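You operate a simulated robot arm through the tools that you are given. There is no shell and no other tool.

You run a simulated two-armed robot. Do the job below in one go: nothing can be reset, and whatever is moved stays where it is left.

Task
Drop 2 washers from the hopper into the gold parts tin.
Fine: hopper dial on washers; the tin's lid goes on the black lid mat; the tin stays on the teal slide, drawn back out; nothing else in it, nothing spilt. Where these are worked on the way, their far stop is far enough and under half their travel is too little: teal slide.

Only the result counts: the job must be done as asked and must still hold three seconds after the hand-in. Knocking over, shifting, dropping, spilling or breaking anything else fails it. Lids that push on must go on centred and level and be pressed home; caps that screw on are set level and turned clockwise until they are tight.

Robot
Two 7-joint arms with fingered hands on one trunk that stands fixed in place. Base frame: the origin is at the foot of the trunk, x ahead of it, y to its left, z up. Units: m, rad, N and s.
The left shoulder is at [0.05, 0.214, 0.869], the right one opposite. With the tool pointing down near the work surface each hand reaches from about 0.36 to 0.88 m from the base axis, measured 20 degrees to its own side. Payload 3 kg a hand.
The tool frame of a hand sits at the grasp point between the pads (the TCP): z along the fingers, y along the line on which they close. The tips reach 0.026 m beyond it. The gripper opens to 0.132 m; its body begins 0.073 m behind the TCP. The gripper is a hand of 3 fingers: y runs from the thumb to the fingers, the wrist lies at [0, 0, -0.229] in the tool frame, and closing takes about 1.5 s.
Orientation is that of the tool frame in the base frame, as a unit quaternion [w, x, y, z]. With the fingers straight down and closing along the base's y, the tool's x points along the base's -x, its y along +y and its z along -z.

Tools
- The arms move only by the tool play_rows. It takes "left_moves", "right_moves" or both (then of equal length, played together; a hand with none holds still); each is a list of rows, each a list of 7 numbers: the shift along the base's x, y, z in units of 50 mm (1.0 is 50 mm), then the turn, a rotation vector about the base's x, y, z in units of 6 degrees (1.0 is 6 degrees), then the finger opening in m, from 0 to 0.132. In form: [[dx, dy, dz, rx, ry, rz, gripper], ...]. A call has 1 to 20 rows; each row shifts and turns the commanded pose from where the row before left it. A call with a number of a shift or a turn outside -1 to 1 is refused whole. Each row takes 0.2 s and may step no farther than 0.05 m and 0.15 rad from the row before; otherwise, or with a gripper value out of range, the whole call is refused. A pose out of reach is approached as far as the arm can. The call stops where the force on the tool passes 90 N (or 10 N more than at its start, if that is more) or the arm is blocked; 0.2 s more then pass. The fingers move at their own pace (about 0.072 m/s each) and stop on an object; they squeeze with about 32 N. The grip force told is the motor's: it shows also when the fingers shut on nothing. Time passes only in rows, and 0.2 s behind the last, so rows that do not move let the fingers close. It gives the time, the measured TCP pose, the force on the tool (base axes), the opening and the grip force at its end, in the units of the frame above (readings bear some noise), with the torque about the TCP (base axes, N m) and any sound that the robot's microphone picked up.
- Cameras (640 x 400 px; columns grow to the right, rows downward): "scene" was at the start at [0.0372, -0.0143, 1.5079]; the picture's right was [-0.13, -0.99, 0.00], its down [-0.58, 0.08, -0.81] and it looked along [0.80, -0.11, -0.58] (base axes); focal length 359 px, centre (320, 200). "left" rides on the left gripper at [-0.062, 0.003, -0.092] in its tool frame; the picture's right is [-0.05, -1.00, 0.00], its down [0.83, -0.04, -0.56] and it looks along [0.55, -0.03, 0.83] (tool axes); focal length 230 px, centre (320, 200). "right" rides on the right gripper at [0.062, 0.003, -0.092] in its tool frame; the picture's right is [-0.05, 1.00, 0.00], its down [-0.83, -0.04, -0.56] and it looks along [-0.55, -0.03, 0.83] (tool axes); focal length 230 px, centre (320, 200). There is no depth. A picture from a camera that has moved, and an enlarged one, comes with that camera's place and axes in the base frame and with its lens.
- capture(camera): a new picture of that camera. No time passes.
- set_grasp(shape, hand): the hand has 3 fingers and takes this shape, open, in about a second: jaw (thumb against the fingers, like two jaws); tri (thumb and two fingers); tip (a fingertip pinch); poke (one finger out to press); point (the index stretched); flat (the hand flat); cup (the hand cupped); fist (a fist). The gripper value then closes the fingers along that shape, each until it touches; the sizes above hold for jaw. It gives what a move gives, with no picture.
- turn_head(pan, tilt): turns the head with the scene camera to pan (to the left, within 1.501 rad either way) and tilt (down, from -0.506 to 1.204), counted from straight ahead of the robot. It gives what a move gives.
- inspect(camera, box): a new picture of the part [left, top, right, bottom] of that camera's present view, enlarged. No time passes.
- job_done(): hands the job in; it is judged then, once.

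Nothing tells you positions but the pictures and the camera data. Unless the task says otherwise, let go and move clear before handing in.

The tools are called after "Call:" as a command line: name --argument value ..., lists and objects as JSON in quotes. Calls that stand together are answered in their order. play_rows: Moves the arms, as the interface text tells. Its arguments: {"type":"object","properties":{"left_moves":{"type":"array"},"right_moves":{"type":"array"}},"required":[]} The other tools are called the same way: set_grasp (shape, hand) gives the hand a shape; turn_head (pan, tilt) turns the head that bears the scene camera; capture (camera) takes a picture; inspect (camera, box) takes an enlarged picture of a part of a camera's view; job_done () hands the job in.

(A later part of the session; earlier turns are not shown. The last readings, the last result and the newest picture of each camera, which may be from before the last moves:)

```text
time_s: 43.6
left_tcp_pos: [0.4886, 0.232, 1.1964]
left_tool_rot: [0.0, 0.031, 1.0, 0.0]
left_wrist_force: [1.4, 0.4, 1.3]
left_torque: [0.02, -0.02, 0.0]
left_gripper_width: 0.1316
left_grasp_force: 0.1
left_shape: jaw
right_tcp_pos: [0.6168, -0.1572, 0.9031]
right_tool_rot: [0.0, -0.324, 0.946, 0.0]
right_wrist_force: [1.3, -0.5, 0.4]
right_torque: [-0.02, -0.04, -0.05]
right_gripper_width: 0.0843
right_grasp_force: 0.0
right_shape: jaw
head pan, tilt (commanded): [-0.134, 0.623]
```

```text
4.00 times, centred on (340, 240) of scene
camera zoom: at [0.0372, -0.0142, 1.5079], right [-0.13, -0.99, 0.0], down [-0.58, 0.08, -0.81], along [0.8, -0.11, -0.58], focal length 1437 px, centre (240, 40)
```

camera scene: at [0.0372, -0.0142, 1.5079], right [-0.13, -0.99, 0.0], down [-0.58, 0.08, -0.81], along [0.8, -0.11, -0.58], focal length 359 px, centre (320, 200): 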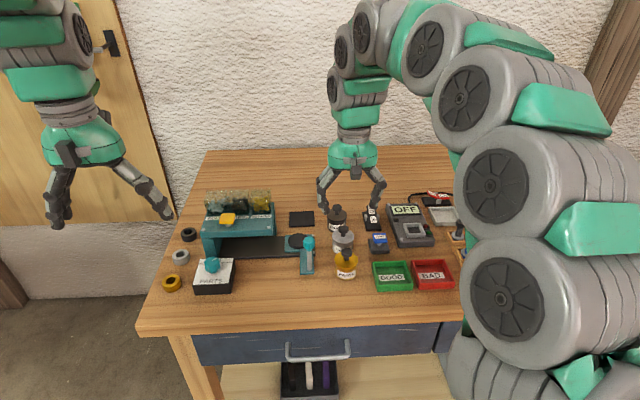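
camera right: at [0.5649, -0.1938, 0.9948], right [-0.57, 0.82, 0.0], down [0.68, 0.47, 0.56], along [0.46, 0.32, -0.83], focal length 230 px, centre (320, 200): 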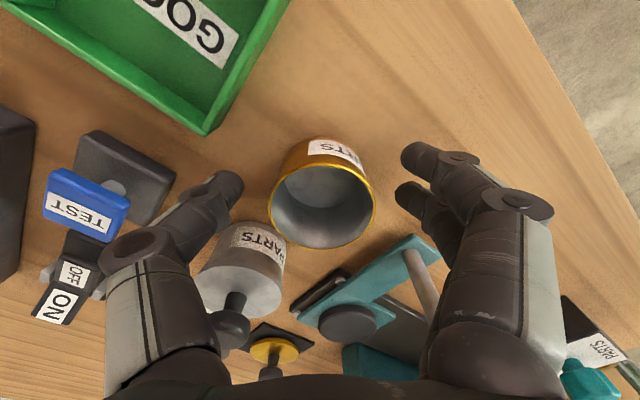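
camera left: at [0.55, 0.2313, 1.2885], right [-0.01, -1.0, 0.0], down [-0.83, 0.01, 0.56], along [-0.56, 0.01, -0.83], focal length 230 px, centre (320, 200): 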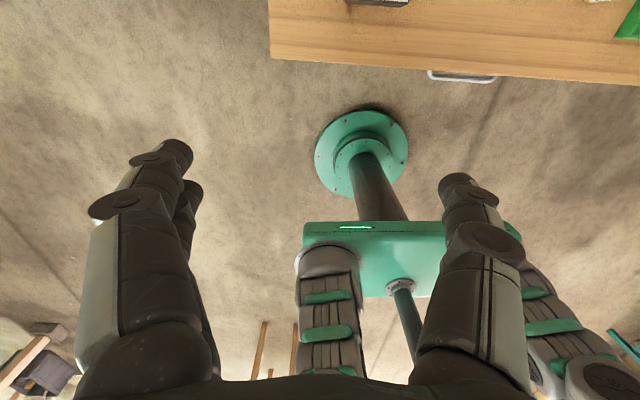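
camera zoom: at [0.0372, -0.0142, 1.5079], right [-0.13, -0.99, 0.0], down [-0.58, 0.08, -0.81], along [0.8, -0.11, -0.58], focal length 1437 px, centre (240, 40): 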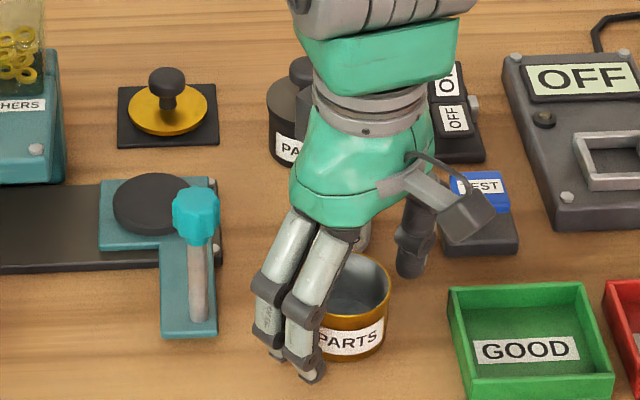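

The tin is centred between the fingers. Closing on it now.

Call:
play_rows --right_moves '[[0, 0, 0, 0, 0, 0, 0.07], [0, 0, 0, 0, 0, 0, 0.06], [0, 0, 0, 0, 0, 0, 0.05], [0, 0, 0, 0, 0, 0, 0.04], [0, 0, 0, 0, 0, 0, 0.03], [0, 0, 0, 0, 0, 0, 0.03], [0, 0, 0, 0, 0, 0, 0.03]]'

Call:
capture --camera "right"

Call:
inspect --camera "scene" --box '[280, 190, 400, 290]'

```text
time_s: 45.2
left_tcp_pos: [0.4887, 0.2328, 1.196]
left_tool_rot: [-0.001, 0.032, 0.999, 0.0]
left_wrist_force: [0.0, -0.2, -0.2]
left_torque: [0.02, -0.01, 0.03]
left_gripper_width: 0.1317
left_grasp_force: 0.1
left_shape: jaw
right_tcp_pos: [0.6166, -0.1582, 0.9027]
right_tool_rot: [0.0, -0.325, 0.946, 0.0]
right_wrist_force: [-0.9, 0.7, 0.6]
right_torque: [0.03, -0.02, -0.01]
right_gripper_width: 0.0413
right_grasp_force: 32.3
right_shape: jaw
head pan, tilt (commanded): [-0.134, 0.623]
```

```text
taken
camera right: at [0.5648, -0.1938, 0.9949], right [-0.57, 0.82, 0.0], down [0.68, 0.47, 0.56], along [0.46, 0.32, -0.83], focal length 230 px, centre (320, 200)
```

right: 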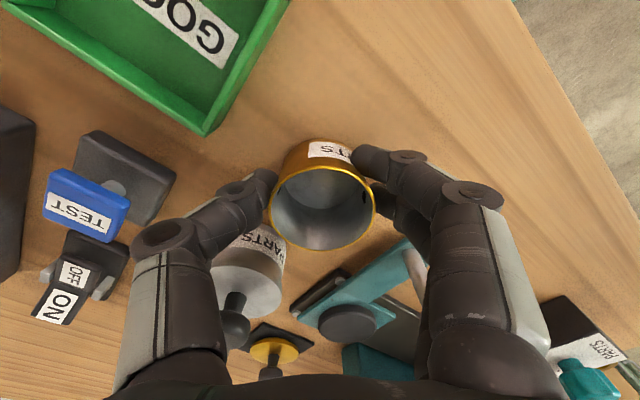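

```text
4.00 times, centred on (340, 240) of scene
camera zoom: at [0.0372, -0.0142, 1.5079], right [-0.13, -0.99, 0.0], down [-0.58, 0.08, -0.81], along [0.8, -0.11, -0.58], focal length 1437 px, centre (240, 40)
```

zoom: 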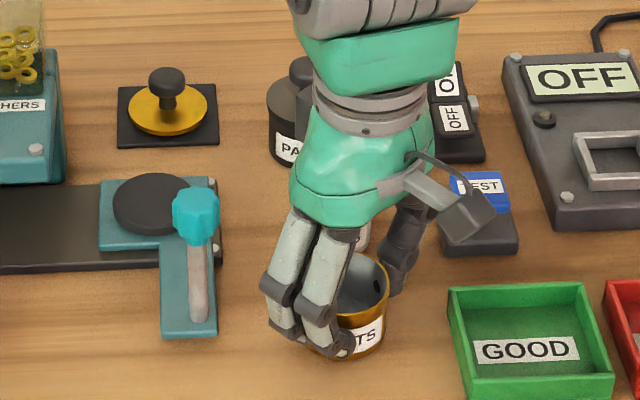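

The tin is held. I'll lift it well above the handle and silver tin, carry it toward the seat, and yaw further so the fingers clear the hopper.

Call:
play_rows --right_moves '[[0, 0, 0.3, 0, 0, 0, 0.03], [0, 0, 0.5, 0, 0, 0, 0.03], [0, 0, 0.8, 0, 0, 0, 0.03], [0, 0, 0.9, 0, 0, 0, 0.03], [0, 0, 0, 0, 0, 1, 0.03], [0, 0, 0, 0, 0, 1, 0.03], [0, 0, 0, 0, 0, 1, 0.03], [0, 0, 0, 0, 0, 1, 0.03], [0, 0, 0, 0, 0, 1, 0.03], [0, 0, 0, 0, 0, 0, 0.03]]'

Call:
capture --camera "right"

Call:
inspect --camera "scene" --box '[260, 130, 420, 290]'

```text
time_s: 47.4
left_tcp_pos: [0.4881, 0.2325, 1.1965]
left_tool_rot: [0.0, 0.03, 1.0, 0.0]
left_wrist_force: [0.2, -0.4, 0.4]
left_torque: [0.0, -0.02, -0.02]
left_gripper_width: 0.1321
left_grasp_force: 0.1
left_shape: jaw
right_tcp_pos: [0.6164, -0.1567, 1.0279]
right_tool_rot: [0.001, -0.558, 0.83, 0.0]
right_wrist_force: [0.7, 0.2, 0.5]
right_torque: [-0.04, 0.0, 0.02]
right_gripper_width: 0.0413
right_grasp_force: 32.0
right_shape: jaw
head pan, tilt (commanded): [-0.134, 0.623]
```

```text
taken
camera right: at [0.5898, -0.2121, 1.1202], right [-0.91, 0.42, 0.0], down [0.35, 0.75, 0.56], along [0.23, 0.5, -0.83], focal length 230 px, centre (320, 200)
```

right: 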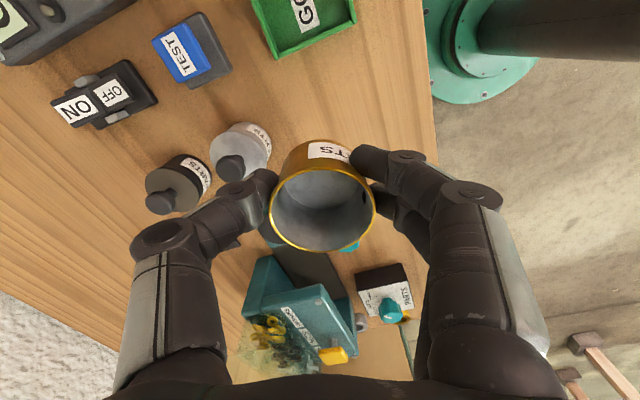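

```text
2.50 times, centred on (340, 210) of scene
camera zoom: at [0.0372, -0.0142, 1.5079], right [-0.13, -0.99, 0.0], down [-0.58, 0.08, -0.81], along [0.8, -0.11, -0.58], focal length 898 px, centre (270, 175)
```

zoom: 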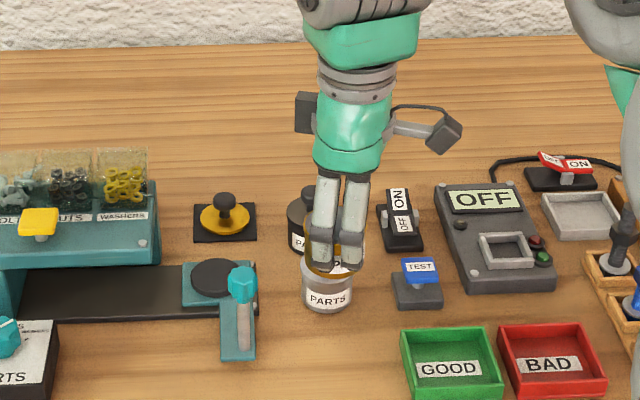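

The tin is held level. Now over to the seat.

Call:
play_rows --right_moves '[[0.55, 0.53, 0, 0, 0, 0, 0.03], [0.55, 0.53, 0, 0, 0, 0, 0.03], [0.55, 0.53, 0, 0, 0, 0, 0.03], [0.55, 0.53, 0, 0, 0, 0, 0.03], [0, 0, -0.5, 0, 0, 0, 0.03], [0, 0, 0, 0, 0, 0, 0.03]]'

Call:
capture --camera "right"

Call:
inspect --camera "scene" --box '[240, 160, 380, 280]'

```text
time_s: 48.8
left_tcp_pos: [0.4882, 0.2324, 1.1961]
left_tool_rot: [0.0, 0.032, 0.999, 0.0]
left_wrist_force: [0.5, -0.2, -0.2]
left_torque: [-0.01, 0.03, -0.02]
left_gripper_width: 0.1321
left_grasp_force: 0.1
left_shape: jaw
right_tcp_pos: [0.7271, -0.0511, 1.0032]
right_tool_rot: [-0.001, -0.558, 0.83, -0.001]
right_wrist_force: [0.4, 0.5, -0.3]
right_torque: [-0.02, 0.01, -0.03]
right_gripper_width: 0.0405
right_grasp_force: 32.0
right_shape: jaw
head pan, tilt (commanded): [-0.134, 0.623]
```

```text
taken
camera right: at [0.7001, -0.1074, 1.0949], right [-0.91, 0.42, 0.0], down [0.35, 0.75, 0.56], along [0.24, 0.5, -0.83], focal length 230 px, centre (320, 200)
```

right: 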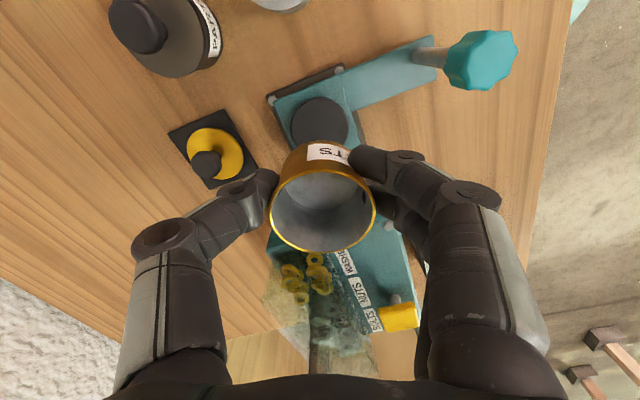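

```text
3.33 times, centred on (310, 220) of scene
camera zoom: at [0.0372, -0.0143, 1.5079], right [-0.13, -0.99, 0.0], down [-0.58, 0.08, -0.81], along [0.8, -0.11, -0.58], focal length 1198 px, centre (353, 133)
```

zoom: 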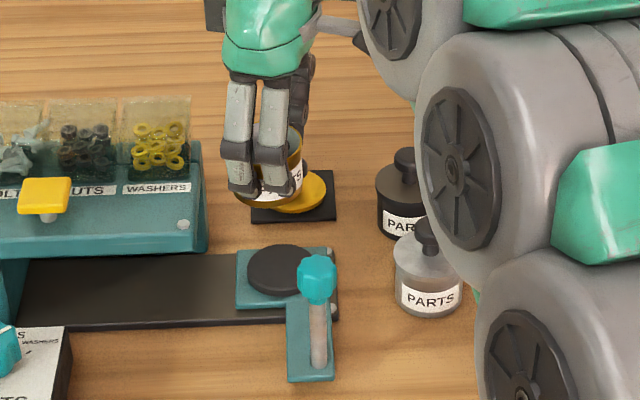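

The tin is over the seat. I'll adjust 2–3 mm and lower to just above it.

Call:
play_rows --right_moves '[[-0.04, -0.05, -0.4, 0, 0, 0, 0.03], [0, 0, -0.4, 0, 0, 0, 0.03], [0, 0, -0.3, 0, 0, 0, 0.03], [0, 0, -0.2, 0, 0, 0, 0.03], [0, 0, 0, 0, 0, 0, 0.03]]'

Call:
capture --camera "right"

Call:
inspect --camera "scene" --box '[250, 190, 350, 270]'

```text
time_s: 50.0
left_tcp_pos: [0.4885, 0.2325, 1.1961]
left_tool_rot: [0.0, 0.031, 1.0, 0.0]
left_wrist_force: [-0.4, 0.1, -0.6]
left_torque: [-0.01, 0.03, 0.03]
left_gripper_width: 0.1319
left_grasp_force: 0.1
left_shape: jaw
right_tcp_pos: [0.7256, -0.0523, 0.9377]
right_tool_rot: [0.0, -0.558, 0.83, 0.0]
right_wrist_force: [-0.5, 0.3, -0.2]
right_torque: [-0.02, -0.03, -0.01]
right_gripper_width: 0.0402
right_grasp_force: 31.8
right_shape: jaw
head pan, tilt (commanded): [-0.134, 0.623]
```

```text
taken
camera right: at [0.6988, -0.1091, 1.0295], right [-0.91, 0.43, 0.0], down [0.35, 0.75, 0.56], along [0.24, 0.5, -0.83], focal length 230 px, centre (320, 200)
```

right: 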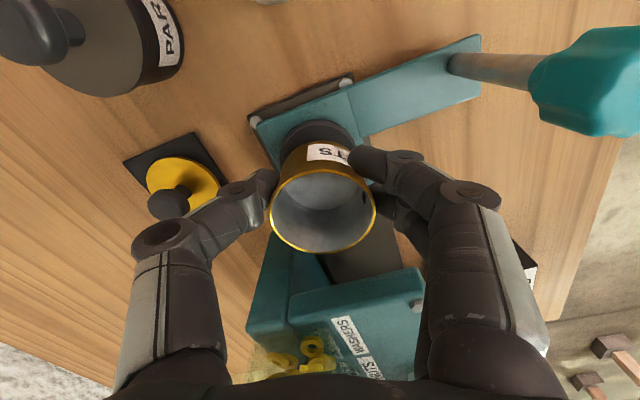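

```text
5.00 times, centred on (300, 230) of scene
camera zoom: at [0.0372, -0.0143, 1.5079], right [-0.13, -0.99, 0.0], down [-0.58, 0.08, -0.81], along [0.8, -0.11, -0.58], focal length 1796 px, centre (420, 50)
```

zoom: 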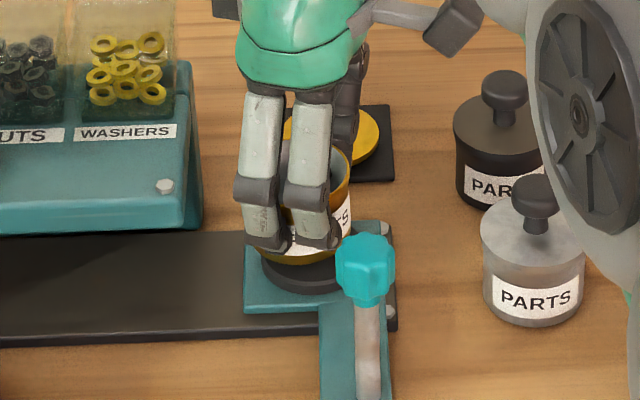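

The tin is lined up with the seat disc, roughly 10–15 mm above it. I'll keep lowering in small steps.

Call:
play_rows --right_moves '[[0, 0, -0.08, 0, 0, 0, 0.03], [0, 0, -0.06, 0, 0, 0, 0.03], [0, 0, 0, 0, 0, 0, 0.03]]'

Call:
inspect --camera "scene" --box '[250, 190, 350, 270]'

```text
time_s: 50.8
left_tcp_pos: [0.4881, 0.2319, 1.1957]
left_tool_rot: [0.0, 0.032, 1.0, 0.0]
left_wrist_force: [0.3, 0.1, -0.7]
left_torque: [-0.01, 0.01, -0.03]
left_gripper_width: 0.1322
left_grasp_force: 0.0
left_shape: jaw
right_tcp_pos: [0.7261, -0.0533, 0.9296]
right_tool_rot: [0.0, -0.557, 0.83, 0.0]
right_wrist_force: [0.0, 0.1, -1.1]
right_torque: [-0.01, -0.06, -0.01]
right_gripper_width: 0.0402
right_grasp_force: 32.2
right_shape: jaw
head pan, tilt (commanded): [-0.134, 0.623]
```

```text
5.00 times, centred on (300, 230) of scene
camera zoom: at [0.0372, -0.0143, 1.5079], right [-0.13, -0.99, 0.0], down [-0.58, 0.08, -0.81], along [0.8, -0.11, -0.58], focal length 1796 px, centre (420, 50)
```

zoom: 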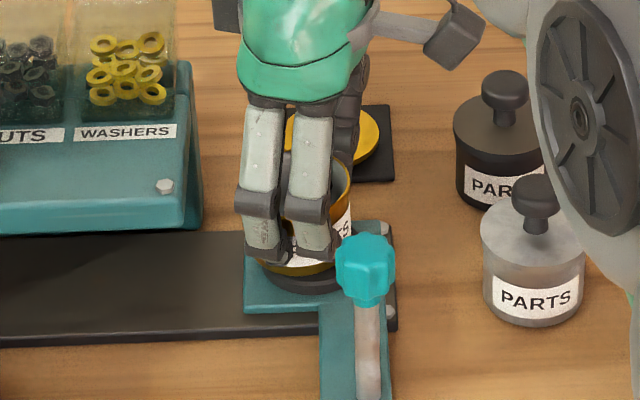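

Call:
play_rows --right_moves '[[0, 0, -0.05, 0, 0, 0, 0.03], [0, 0, -0.04, 0, 0, 0, 0.03], [0, 0, 0, 0, 0, 0, 0.03]]'

Call:
inspect --camera "scene" --box '[250, 190, 350, 270]'

Call:
capture --camera "right"

```text
time_s: 51.6
left_tcp_pos: [0.4878, 0.2327, 1.195]
left_tool_rot: [0.0, 0.031, 1.0, 0.0]
left_wrist_force: [-0.3, -0.3, 0.7]
left_torque: [0.02, 0.03, 0.03]
left_gripper_width: 0.132
left_grasp_force: 0.0
left_shape: jaw
right_tcp_pos: [0.7246, -0.0533, 0.9266]
right_tool_rot: [0.001, -0.558, 0.83, -0.001]
right_wrist_force: [0.6, -0.1, 16.0]
right_torque: [0.08, 0.03, -0.03]
right_gripper_width: 0.0408
right_grasp_force: 32.0
right_shape: jaw
head pan, tilt (commanded): [-0.134, 0.623]
```

```text
5.00 times, centred on (300, 230) of scene
camera zoom: at [0.0369, -0.0142, 1.5079], right [-0.13, -0.99, 0.0], down [-0.58, 0.08, -0.81], along [0.8, -0.11, -0.58], focal length 1796 px, centre (420, 50)
```

zoom: 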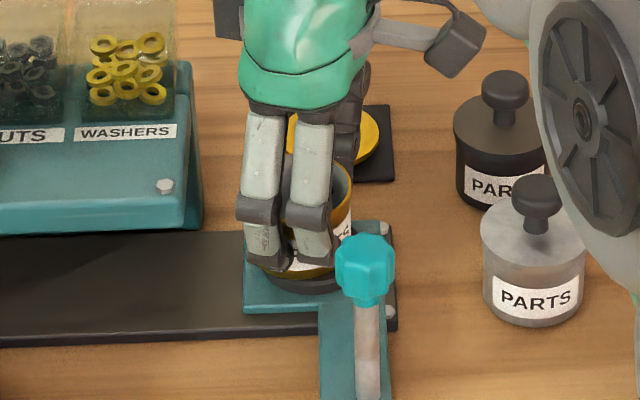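

```text
taken
camera right: at [0.6975, -0.1094, 1.0188], right [-0.91, 0.42, 0.0], down [0.35, 0.75, 0.56], along [0.24, 0.5, -0.83], focal length 230 px, centre (320, 200)
```

right: 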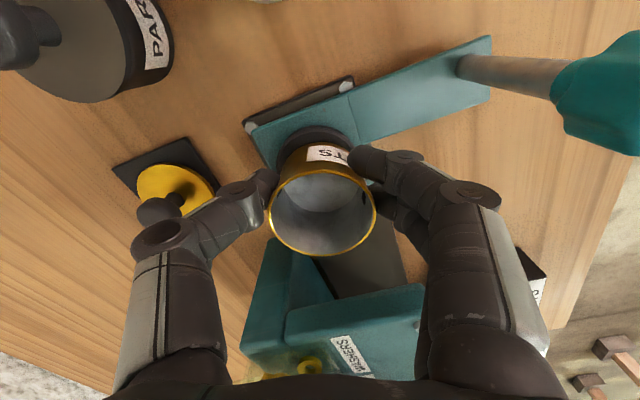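

The tin is down on the seat (16 N). I'll ease off the pressure and open slowly.

Call:
play_rows --right_moves '[[0, 0, 0.03, 0, 0, 0, 0.03], [0, 0, 0, 0, 0, 0, 0.04], [0, 0, 0, 0, 0, 0, 0.045], [0, 0, 0, 0, 0, 0, 0.05], [0, 0, 0, 0, 0, 0, 0.055], [0, 0, 0, 0, 0, 0, 0.06], [0, 0, 0, 0, 0, 0, 0.065], [0, 0, 0, 0, 0, 0, 0.065]]'

Call:
inspect --camera "scene" --box '[250, 190, 350, 270]'

Call:
capture --camera "right"

```text
time_s: 53.4
left_tcp_pos: [0.4882, 0.2336, 1.1954]
left_tool_rot: [0.0, 0.031, 1.0, 0.0]
left_wrist_force: [0.2, 1.1, -0.3]
left_torque: [0.0, 0.0, 0.01]
left_gripper_width: 0.1319
left_grasp_force: 0.1
left_shape: jaw
right_tcp_pos: [0.7251, -0.053, 0.9274]
right_tool_rot: [0.0, -0.558, 0.83, 0.0]
right_wrist_force: [-0.6, -0.3, -0.6]
right_torque: [0.01, 0.0, -0.01]
right_gripper_width: 0.0642
right_grasp_force: 0.1
right_shape: jaw
head pan, tilt (commanded): [-0.134, 0.623]
```

```text
5.00 times, centred on (300, 230) of scene
camera zoom: at [0.0372, -0.0142, 1.5079], right [-0.13, -0.99, 0.0], down [-0.58, 0.08, -0.81], along [0.8, -0.11, -0.58], focal length 1796 px, centre (420, 50)
```

zoom: 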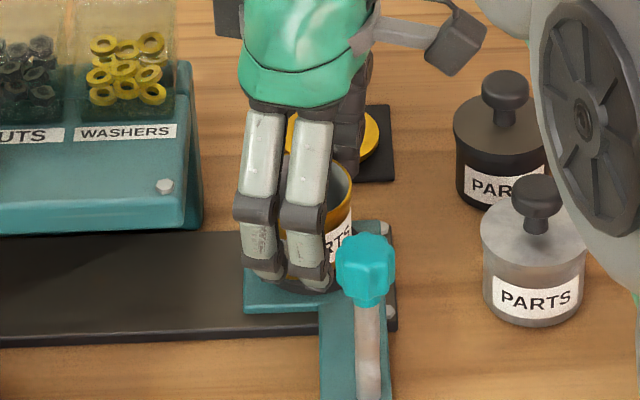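

```text
taken
camera right: at [0.6974, -0.1095, 1.0199], right [-0.91, 0.43, 0.0], down [0.35, 0.75, 0.56], along [0.24, 0.5, -0.83], focal length 230 px, centre (320, 200)
```

right: 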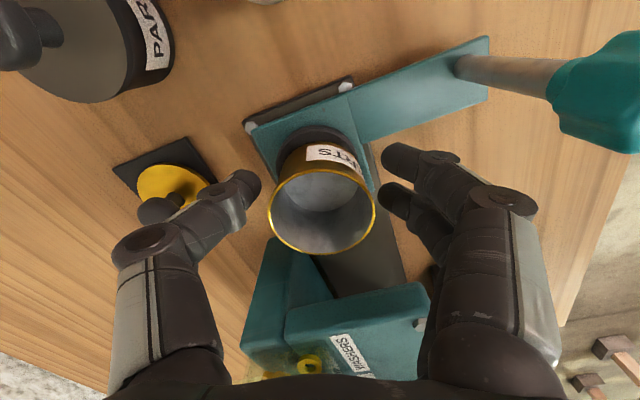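

The tin is free and standing on the seat. I'll lift the hand straight up and clear.

Call:
play_rows --right_moves '[[0, 0, 0.3, 0, 0, 0, 0.065], [0, 0, 0.6, 0, 0, 0, 0.065], [0, 0, 0.6, 0, 0, 0, 0.065], [0, 0, 0.6, 0, 0, 0, 0.065], [-0.4, -0.6, 0.3, 0, 0, -0.5, 0.065], [-0.4, -0.8, 0.3, 0, 0, -0.5, 0.065], [-0.3, -0.8, 0, 0, 0, -1, 0.065], [0, 0, 0, 0, 0, 0, 0.065]]'

Call:
capture --camera "right"

Call:
inspect --camera "scene" --box '[180, 170, 360, 290]'

```text
time_s: 55.2
left_tcp_pos: [0.4872, 0.2318, 1.1958]
left_tool_rot: [-0.001, 0.031, 1.0, 0.0]
left_wrist_force: [-0.1, -0.3, 0.2]
left_torque: [0.0, -0.03, 0.03]
left_gripper_width: 0.132
left_grasp_force: 0.1
left_shape: jaw
right_tcp_pos: [0.6682, -0.1631, 1.0631]
right_tool_rot: [0.0, -0.467, 0.884, 0.0]
right_wrist_force: [0.0, 0.5, -0.1]
right_torque: [0.01, -0.01, 0.02]
right_gripper_width: 0.0645
right_grasp_force: 0.0
right_shape: jaw
head pan, tilt (commanded): [-0.134, 0.623]
```

```text
taken
camera right: at [0.631, -0.2117, 1.1552], right [-0.8, 0.6, 0.0], down [0.5, 0.66, 0.56], along [0.34, 0.44, -0.83], focal length 230 px, centre (320, 200)
```

right: 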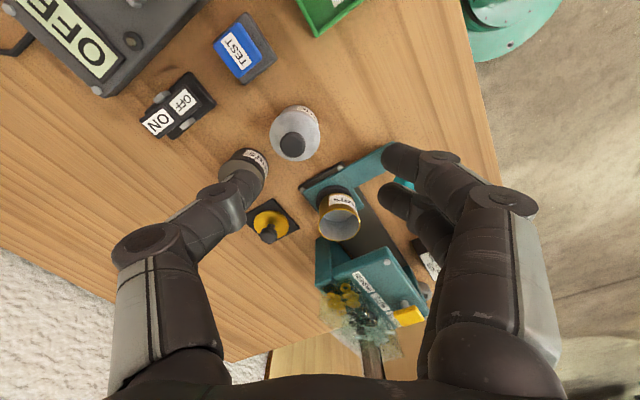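

```text
3.33 times, centred on (270, 230) of scene
camera zoom: at [0.0372, -0.0143, 1.5079], right [-0.13, -0.99, 0.0], down [-0.58, 0.08, -0.81], along [0.8, -0.11, -0.58], focal length 1198 px, centre (487, 100)
```

zoom: 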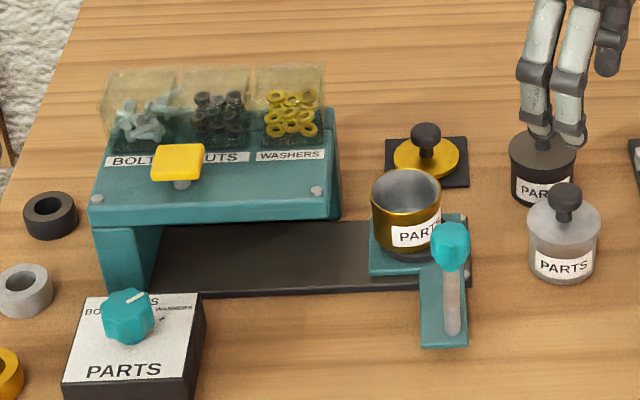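

The tin stands on the seat. Next I'll bring the right hand over the slide handle with the jaws closing across y, so I can both push and pull it.

Call:
play_rows --right_moves '[[-0.2, 0, 0, 0, 0, -0.93, 0.075], [-0.2, 0, 0, 0, 0, -0.93, 0.075], [-0.2, 0.2, 0, 0, 0, -0.93, 0.075], [-0.14, 0.2, 0, 0, 0, -0.93, 0.075], [0, 0.25, 0, 0, 0, -0.93, 0.075], [0, 0.25, 0, 0, 0, -0.93, 0.075], [0, 0.25, 0, 0, 0, -0.93, 0.075], [0, 0.25, 0, 0, 0, -0.93, 0.075], [0, 0.25, 0, 0, 0, -0.93, 0.075], [0, 0.23, 0, 0, 0, -0.93, 0.075], [0, 0, 0, 0, 0, 0, 0.075]]'

Call:
capture --camera "right"

Call:
inspect --camera "scene" --box '[180, 150, 380, 290]'

```text
time_s: 57.6
left_tcp_pos: [0.4881, 0.231, 1.1954]
left_tool_rot: [0.0, 0.031, 1.0, -0.001]
left_wrist_force: [0.7, -0.3, 0.2]
left_torque: [0.0, -0.02, -0.04]
left_gripper_width: 0.132
left_grasp_force: 0.0
left_shape: jaw
right_tcp_pos: [0.634, -0.0677, 1.0631]
right_tool_rot: [0.0, 0.0, 1.0, 0.0]
right_wrist_force: [-0.4, -0.2, 0.3]
right_torque: [0.01, 0.04, 0.02]
right_gripper_width: 0.0743
right_grasp_force: 0.1
right_shape: jaw
head pan, tilt (commanded): [-0.134, 0.623]
```

```text
taken
camera right: at [0.5707, -0.065, 1.1552], right [0.05, 1.0, 0.0], down [0.83, -0.04, 0.56], along [0.55, -0.03, -0.83], focal length 230 px, centre (320, 200)
```

right: 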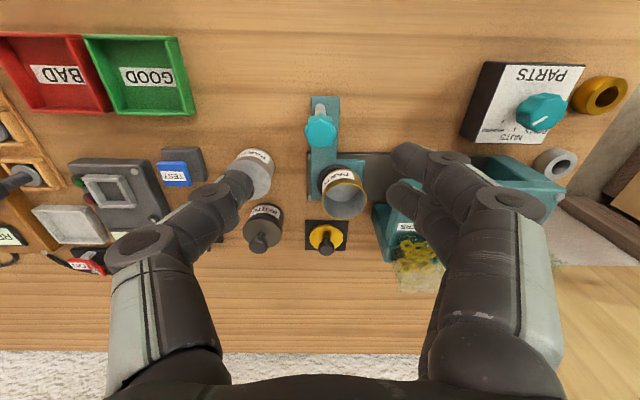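

```text
2.86 times, centred on (280, 220) of scene
camera zoom: at [0.0372, -0.0142, 1.5079], right [-0.13, -0.99, 0.0], down [-0.58, 0.08, -0.81], along [0.8, -0.11, -0.58], focal length 1026 px, centre (434, 143)
```

zoom: 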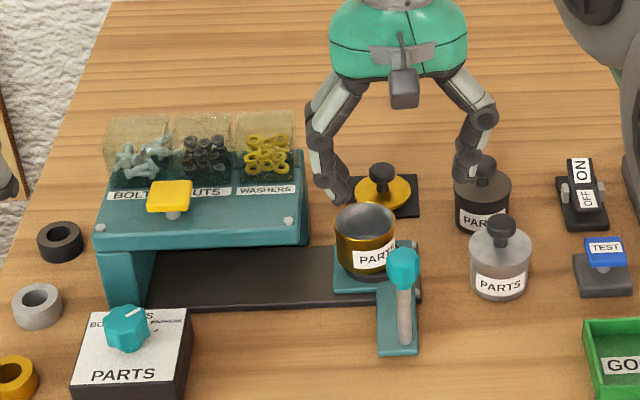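

The handle knob is right below the grasp point. Lowering partway to check alignment.

Call:
play_rows --right_moves '[[-0.06, -0.01, -0.5, 0, 0, 0, 0.065], [0, 0, -0.5, 0, 0, 0, 0.065], [0, 0, -0.4, 0, 0, 0, 0.065], [0, 0, 0, 0, 0, 0, 0.065]]'

Call:
capture --camera "right"

Call:
inspect --camera "scene" --box '[220, 160, 360, 290]'

```text
time_s: 58.6
left_tcp_pos: [0.4892, 0.2322, 1.196]
left_tool_rot: [0.0, 0.031, 1.0, -0.001]
left_wrist_force: [-0.1, 0.1, -0.9]
left_torque: [0.02, 0.0, -0.01]
left_gripper_width: 0.1321
left_grasp_force: 0.1
left_shape: jaw
right_tcp_pos: [0.6302, -0.0677, 0.9928]
right_tool_rot: [-0.001, 0.0, 1.0, 0.001]
right_wrist_force: [0.1, 0.6, 0.3]
right_torque: [0.0, 0.01, 0.02]
right_gripper_width: 0.0654
right_grasp_force: 0.1
right_shape: jaw
head pan, tilt (commanded): [-0.134, 0.623]
```

```text
taken
camera right: at [0.5673, -0.0651, 1.0845], right [0.05, 1.0, 0.0], down [0.83, -0.04, 0.56], along [0.55, -0.03, -0.83], focal length 230 px, centre (320, 200)
```

right: 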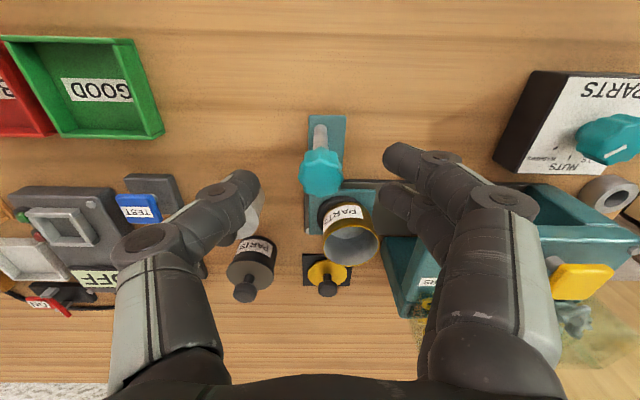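

```text
3.08 times, centred on (290, 225) of scene
camera zoom: at [0.0372, -0.0142, 1.5079], right [-0.13, -0.99, 0.0], down [-0.58, 0.08, -0.81], along [0.8, -0.11, -0.58], focal length 1105 px, centre (412, 123)
```

zoom: 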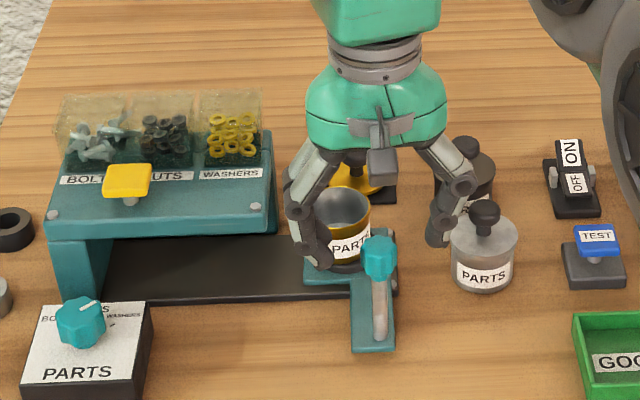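

Alignment is good. I'll lower to knob height and close on it.

Call:
play_rows --right_moves '[[0.02, 0, -0.35, 0, 0, 0, 0.065], [0, 0, -0.25, 0, 0, 0, 0.065], [0, 0, 0, 0, 0, 0, 0.05], [0, 0, 0, 0, 0, 0, 0.035], [0, 0, 0, 0, 0, 0, 0.02], [0, 0, 0, 0, 0, 0, 0.01], [0, 0, 0, 0, 0, 0, 0.01], [0, 0, 0, 0, 0, 0, 0.01]]'

Call:
capture --camera "right"

Call:
inspect --camera "scene" --box '[220, 160, 360, 290]'

```text
time_s: 60.4
left_tcp_pos: [0.4877, 0.2329, 1.1966]
left_tool_rot: [0.0, 0.031, 1.0, 0.0]
left_wrist_force: [-0.7, 0.5, -0.1]
left_torque: [0.01, 0.02, -0.05]
left_gripper_width: 0.1319
left_grasp_force: 0.1
left_shape: jaw
right_tcp_pos: [0.6315, -0.068, 0.962]
right_tool_rot: [0.0, 0.0, 1.0, 0.0]
right_wrist_force: [0.3, -1.2, -0.2]
right_torque: [0.0, 0.0, -0.01]
right_gripper_width: 0.0108
right_grasp_force: 0.0
right_shape: jaw
head pan, tilt (commanded): [-0.134, 0.623]
```

```text
taken
camera right: at [0.5682, -0.0655, 1.0541], right [0.05, 1.0, 0.0], down [0.83, -0.04, 0.56], along [0.55, -0.03, -0.83], focal length 230 px, centre (320, 200)
```

right: 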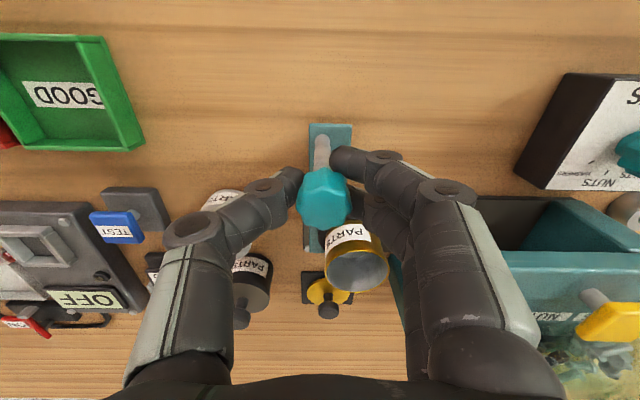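

```text
3.08 times, centred on (290, 225) of scene
camera zoom: at [0.0372, -0.0143, 1.5079], right [-0.13, -0.99, 0.0], down [-0.58, 0.08, -0.81], along [0.8, -0.11, -0.58], focal length 1105 px, centre (412, 123)
```

zoom: 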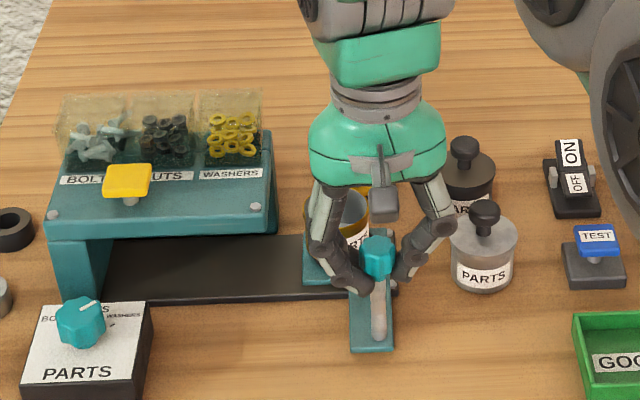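

The fingers reached the commanded 10 mm without gripping yet. I'll close a bit more for a firm hold before pushing.

Call:
play_rows --right_moves '[[0, 0, 0, 0, 0, 0, 0.0], [0, 0, 0, 0, 0, 0, 0.0], [0, 0, 0, 0, 0, 0, 0.0]]'

Call:
inspect --camera "right" --box '[240, 110, 420, 290]'

```text
time_s: 61.2
left_tcp_pos: [0.4874, 0.2312, 1.1952]
left_tool_rot: [0.001, 0.031, 1.0, 0.0]
left_wrist_force: [-0.1, 0.2, 0.0]
left_torque: [0.01, -0.04, 0.0]
left_gripper_width: 0.1319
left_grasp_force: 0.0
left_shape: jaw
right_tcp_pos: [0.6313, -0.0689, 0.9612]
right_tool_rot: [-0.001, 0.0, 1.0, 0.0]
right_wrist_force: [-0.5, -0.8, -21.6]
right_torque: [0.04, -0.04, 0.02]
right_gripper_width: 0.0051
right_grasp_force: 31.9
right_shape: jaw
head pan, tilt (commanded): [-0.134, 0.623]
```

```text
2.22 times, centred on (330, 200) of right
camera zoom: at [0.5681, -0.0655, 1.0534], right [0.05, 1.0, 0.0], down [0.83, -0.04, 0.55], along [0.55, -0.03, -0.83], focal length 511 px, centre (298, 200)
```

zoom: 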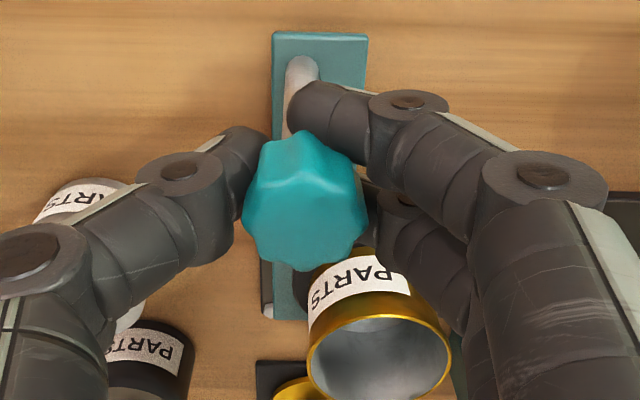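

The grip wedges up under the knob with 22 N, so I'll loosen to a light cage and push the slide left slowly.

Call:
play_rows --right_moves '[[0, 0, 0, 0, 0, 0, 0.01], [0, 0, 0, 0, 0, 0, 0.01], [0, 0.1, 0, 0, 0, 0, 0.01], [0, 0.15, 0, 0, 0, 0, 0.01], [0, 0.15, 0, 0, 0, 0, 0.01], [0, 0.15, 0, 0, 0, 0, 0.01], [0, 0, 0, 0, 0, 0, 0.01]]'

Call:
inspect --camera "scene" --box '[180, 160, 360, 290]'

```text
time_s: 62.8
left_tcp_pos: [0.4884, 0.2327, 1.1948]
left_tool_rot: [0.0, 0.032, 0.999, 0.0]
left_wrist_force: [-0.7, -0.1, -0.7]
left_torque: [0.02, 0.0, -0.01]
left_gripper_width: 0.1319
left_grasp_force: 0.0
left_shape: jaw
right_tcp_pos: [0.6318, -0.0413, 0.9626]
right_tool_rot: [0.001, -0.001, 1.0, 0.0]
right_wrist_force: [2.2, 0.0, -0.3]
right_torque: [0.03, 0.0, 0.02]
right_gripper_width: 0.0105
right_grasp_force: 0.1
right_shape: jaw
head pan, tilt (commanded): [-0.134, 0.623]
```

```text
3.08 times, centred on (270, 225) of scene
camera zoom: at [0.0372, -0.0142, 1.5079], right [-0.13, -0.99, 0.0], down [-0.58, 0.08, -0.81], along [0.8, -0.11, -0.58], focal length 1105 px, centre (474, 123)
```

zoom: 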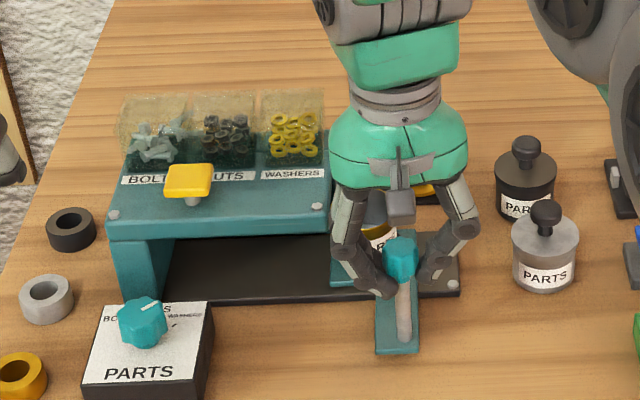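

The slide glides easily; its rail is yawed about 6°, so I'll add a slight +x drift as I continue left.

Call:
play_rows --right_moves '[[0.06, 0.15, 0, 0, 0, 0, 0.01], [0.02, 0.2, 0, 0, 0, 0, 0.01], [0.02, 0.2, 0, 0, 0, 0, 0.01], [0.02, 0.2, 0, 0, 0, 0, 0.01], [0.02, 0.2, 0, 0, 0, 0, 0.01], [0, 0, 0, 0, 0, 0, 0.01]]'

Call:
inspect --camera "scene" --box '[180, 160, 360, 290]'

Call:
capture --camera "right"

```text
time_s: 64.2
left_tcp_pos: [0.4889, 0.232, 1.1956]
left_tool_rot: [0.0, 0.031, 1.0, 0.001]
left_wrist_force: [-0.4, 0.0, -0.9]
left_torque: [-0.01, 0.02, 0.01]
left_gripper_width: 0.1317
left_grasp_force: 0.1
left_shape: jaw
right_tcp_pos: [0.6368, 0.0068, 0.963]
right_tool_rot: [0.0, 0.0, 1.0, 0.001]
right_wrist_force: [0.7, 0.7, -1.9]
right_torque: [0.0, 0.0, -0.02]
right_gripper_width: 0.0103
right_grasp_force: 0.0
right_shape: jaw
head pan, tilt (commanded): [-0.134, 0.623]
```

```text
3.08 times, centred on (270, 225) of scene
camera zoom: at [0.0372, -0.0142, 1.5079], right [-0.13, -0.99, 0.0], down [-0.58, 0.08, -0.81], along [0.8, -0.11, -0.58], focal length 1105 px, centre (474, 123)
```

zoom: 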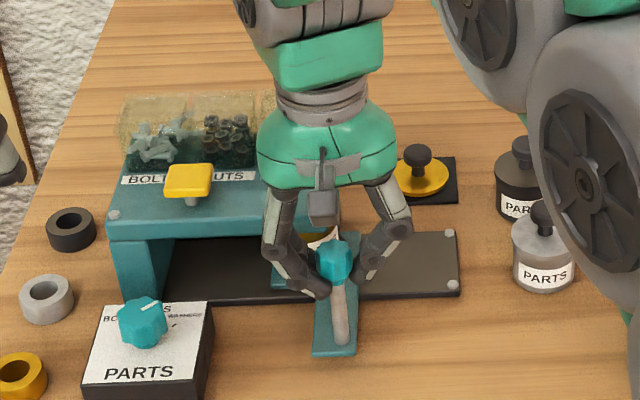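

```text
taken
camera right: at [0.5748, 0.0092, 1.0544], right [0.05, 1.0, 0.0], down [0.83, -0.04, 0.56], along [0.56, -0.03, -0.83], focal length 230 px, centre (320, 200)
```

right: 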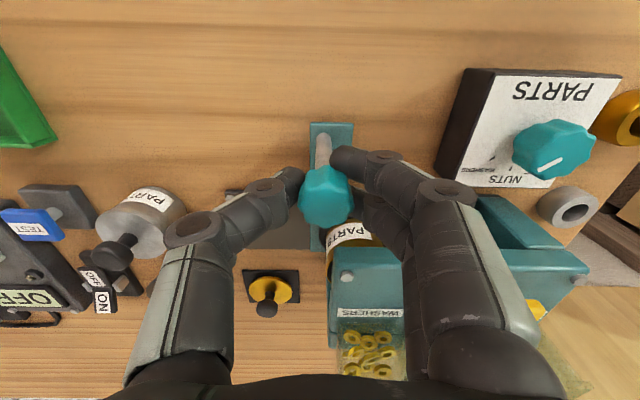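

The tin passes under the hopper cleanly. Continuing toward the far stop.

Call:
play_rows --right_moves '[[0.02, 0.2, 0, 0, 0, 0, 0.01], [0.02, 0.2, 0, 0, 0, 0, 0.01], [0.02, 0.2, 0, 0, 0, 0, 0.01], [0.02, 0.15, 0, 0, 0, 0, 0.01], [0, 0, 0, 0, 0, 0, 0.01]]'

Call:
inspect --camera "scene" --box '[180, 160, 360, 290]'

Call:
capture --camera "right"

```text
time_s: 65.4
left_tcp_pos: [0.4882, 0.231, 1.1965]
left_tool_rot: [0.0, 0.032, 0.999, 0.0]
left_wrist_force: [-0.1, -1.2, -0.2]
left_torque: [-0.04, 0.05, 0.0]
left_gripper_width: 0.132
left_grasp_force: 0.1
left_shape: jaw
right_tcp_pos: [0.6408, 0.0438, 0.9624]
right_tool_rot: [0.0, 0.0, 1.0, 0.0]
right_wrist_force: [-1.0, 0.5, -1.8]
right_torque: [0.03, -0.01, 0.05]
right_gripper_width: 0.0108
right_grasp_force: 0.1
right_shape: jaw
head pan, tilt (commanded): [-0.134, 0.623]
```

```text
3.08 times, centred on (270, 225) of scene
camera zoom: at [0.0372, -0.0142, 1.5079], right [-0.13, -0.99, 0.0], down [-0.58, 0.08, -0.81], along [0.8, -0.11, -0.58], focal length 1105 px, centre (474, 123)
```

zoom: 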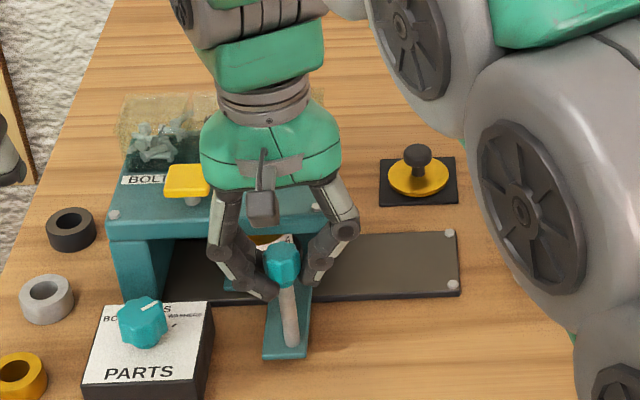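

```text
taken
camera right: at [0.5784, 0.0463, 1.055], right [0.05, 1.0, 0.0], down [0.83, -0.04, 0.56], along [0.55, -0.03, -0.83], focal length 230 px, centre (320, 200)
```

right: 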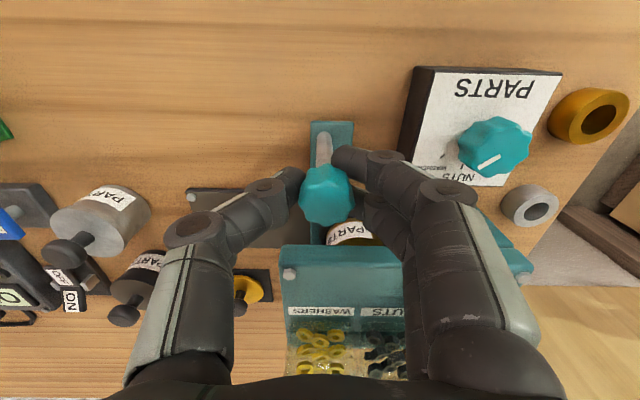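

Still free with about 4 cm to go at most before the dial box. I'll continue in smaller steps to find the stop.

Call:
play_rows --right_moves '[[0.015, 0.15, 0, 0, 0, 0, 0.01], [0.015, 0.15, 0, 0, 0, 0, 0.01], [0.01, 0.1, 0, 0, 0, 0, 0.01], [0, 0, 0, 0, 0, 0, 0.01]]'

Call:
capture --camera "right"

```text
time_s: 66.4
left_tcp_pos: [0.4885, 0.2309, 1.1957]
left_tool_rot: [0.0, 0.031, 1.0, 0.0]
left_wrist_force: [0.0, 0.6, -0.7]
left_torque: [0.02, 0.04, -0.05]
left_gripper_width: 0.1318
left_grasp_force: 0.0
left_shape: jaw
right_tcp_pos: [0.6425, 0.0631, 0.9628]
right_tool_rot: [0.0, 0.0, 1.0, 0.0]
right_wrist_force: [-2.8, -19.1, 6.3]
right_torque: [-0.4, 0.01, -0.06]
right_gripper_width: 0.0164
right_grasp_force: 0.1
right_shape: jaw
head pan, tilt (commanded): [-0.134, 0.623]
```

```text
taken
camera right: at [0.5813, 0.0652, 1.0549], right [0.05, 1.0, 0.0], down [0.83, -0.04, 0.56], along [0.55, -0.03, -0.83], focal length 230 px, centre (320, 200)
```

right: 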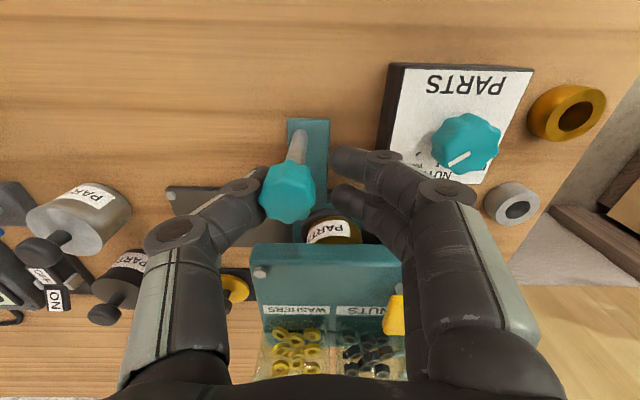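

A firm stop: 19 N with the handle at y ≈ 0.046, about 115 mm of travel. I'll open, lift clear and check the slide and tin under the hopper.

Call:
play_rows --right_moves '[[0, -0.15, 0, 0, 0, 0, 0.03], [0, -0.1, 0, 0, 0, 0, 0.05], [0, 0, 0, 0, 0, 0, 0.075], [0, 0, 0, 0, 0, 0, 0.075], [0, 0, 0.5, 0, 0, 0, 0.075], [0, 0, 0.8, 0, 0, 0, 0.075], [0, -0.3, 0.8, 0, 0, 0, 0.075], [-0.3, -0.9, 0, 0, 0, 0, 0.075], [-0.3, -0.9, 0, 0, 0, 0, 0.075], [-0.3, -0.9, 0, 0, 0, 0, 0.075], [-0.3, -0.9, 0, 0, 0, 0, 0.075], [0, 0, 0, 0, 0, 0, 0.075]]'

Call:
inspect --camera "scene" --box '[180, 170, 320, 290]'

Call:
capture --camera "right"

Call:
capture --camera "scene"

```text
time_s: 69.0
left_tcp_pos: [0.4887, 0.2325, 1.1962]
left_tool_rot: [0.0, 0.031, 1.0, 0.001]
left_wrist_force: [0.3, 0.2, 0.7]
left_torque: [-0.04, 0.0, -0.01]
left_gripper_width: 0.1321
left_grasp_force: 0.1
left_shape: jaw
right_tcp_pos: [0.5837, -0.1424, 1.0654]
right_tool_rot: [0.0, 0.0, 1.0, 0.0]
right_wrist_force: [-0.3, 0.1, -0.2]
right_torque: [0.03, 0.0, -0.03]
right_gripper_width: 0.0744
right_grasp_force: 0.2
right_shape: jaw
head pan, tilt (commanded): [-0.134, 0.623]
```

```text
3.33 times, centred on (250, 230) of scene
camera zoom: at [0.0371, -0.0143, 1.5079], right [-0.13, -0.99, 0.0], down [-0.58, 0.08, -0.81], along [0.8, -0.11, -0.58], focal length 1198 px, centre (553, 100)
```

zoom: 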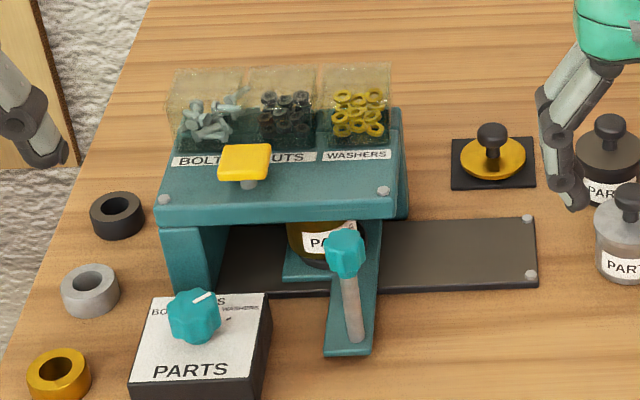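

```text
taken
camera right: at [0.5211, -0.1408, 1.1574], right [0.05, 1.0, 0.0], down [0.83, -0.04, 0.55], along [0.55, -0.03, -0.83], focal length 230 px, centre (320, 200)
```

right: 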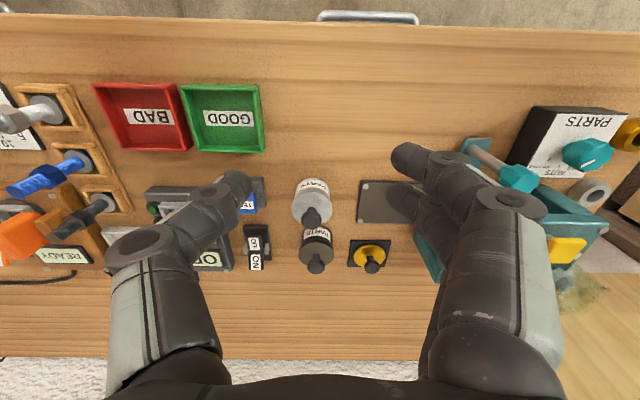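

```text
taken
camera scene: at [0.0371, -0.0143, 1.5079], right [-0.13, -0.99, 0.0], down [-0.58, 0.08, -0.81], along [0.8, -0.11, -0.58], focal length 359 px, centre (320, 200)
```

scene: 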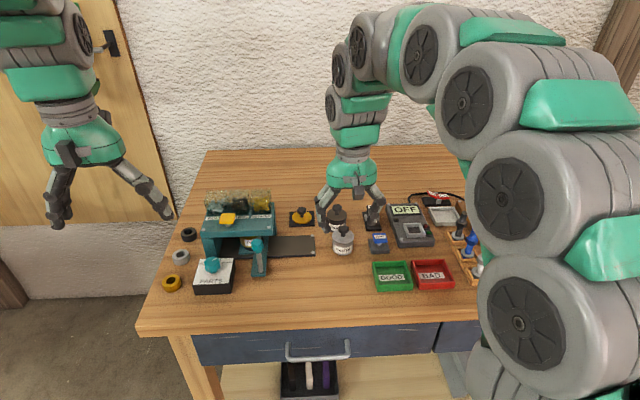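

The slide is in, with the tin below the hopper. I'll look closely at the tin on its seat there to be sure it's the slide's own stop and the tin is still centred.

Call:
inspect --camera "scene" --box '[225, 210, 285, 265]'

Call:
inspect --camera "scene" --box '[195, 185, 285, 245]'

```text
7.27 times, centred on (255, 238) of scene
camera zoom: at [0.0371, -0.0143, 1.5079], right [-0.13, -0.99, 0.0], down [-0.58, 0.08, -0.81], along [0.8, -0.11, -0.58], focal length 2613 px, centre (793, -73)
```

zoom: 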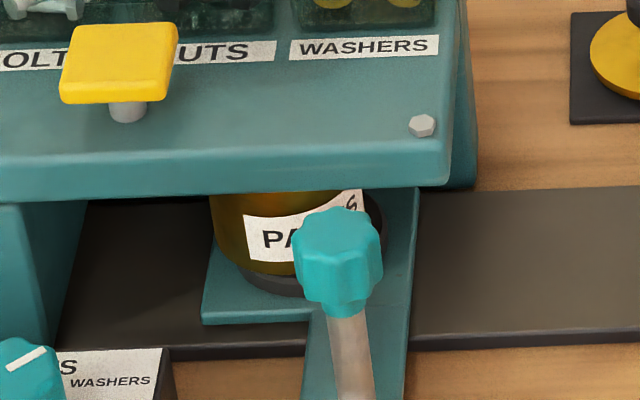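

```text
6.67 times, centred on (240, 215) of scene
camera zoom: at [0.0371, -0.0143, 1.5079], right [-0.13, -0.99, 0.0], down [-0.58, 0.08, -0.81], along [0.8, -0.11, -0.58], focal length 2395 px, centre (853, 100)
```

zoom: 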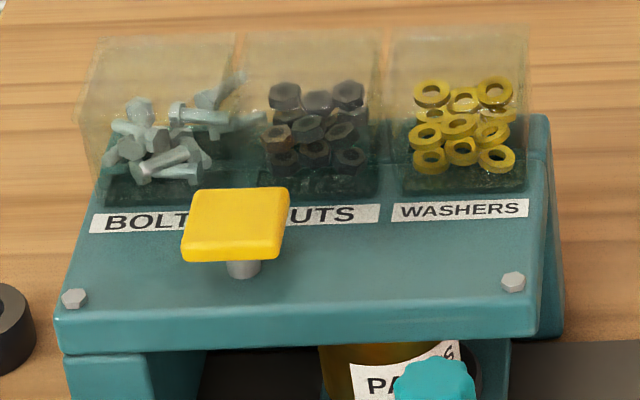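

The tin sits properly on the seat, so that is the slide's own stop. Now I'll shape the left hand for pressing and see where the poking finger ends up.

Call:
set_grasp --hand "left" --shape "poke"

Call:
capture --camera "left"

Call:
inspect --camera "scene" --box '[0, 80, 200, 250]'

```text
time_s: 69.9
left_tcp_pos: [0.4886, 0.232, 1.1959]
left_tool_rot: [0.0, 0.031, 1.0, 0.0]
left_wrist_force: [-0.1, -1.0, 0.4]
left_torque: [-0.05, 0.02, 0.01]
left_gripper_width: 0.0
left_grasp_force: 0.1
left_shape: poke
right_tcp_pos: [0.5833, -0.1427, 1.0658]
right_tool_rot: [0.0, 0.001, 1.0, 0.0]
right_wrist_force: [-0.8, -0.3, 0.3]
right_torque: [-0.02, -0.02, -0.05]
right_gripper_width: 0.0744
right_grasp_force: 0.1
right_shape: jaw
head pan, tilt (commanded): [-0.134, 0.623]
```

```text
taken
camera left: at [0.55, 0.2313, 1.2884], right [-0.01, -1.0, 0.0], down [-0.83, 0.01, 0.56], along [-0.56, 0.01, -0.83], focal length 230 px, centre (320, 200)
```

left: 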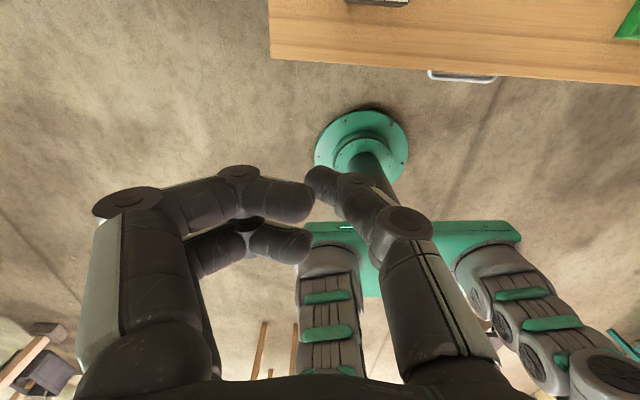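

```text
2.35 times, centred on (100, 165) of scene
camera zoom: at [0.0372, -0.0142, 1.5079], right [-0.13, -0.99, 0.0], down [-0.58, 0.08, -0.81], along [0.8, -0.11, -0.58], focal length 845 px, centre (838, 282)
```

zoom: 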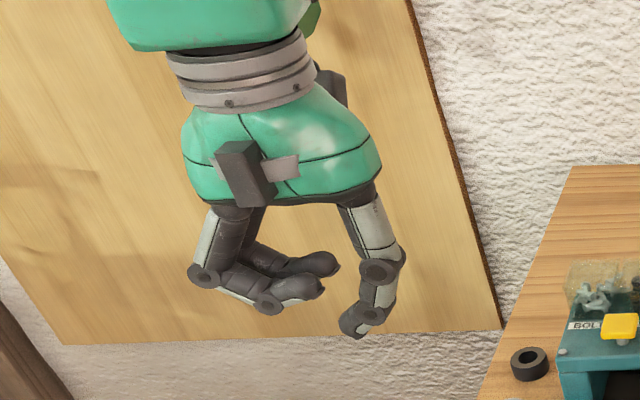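

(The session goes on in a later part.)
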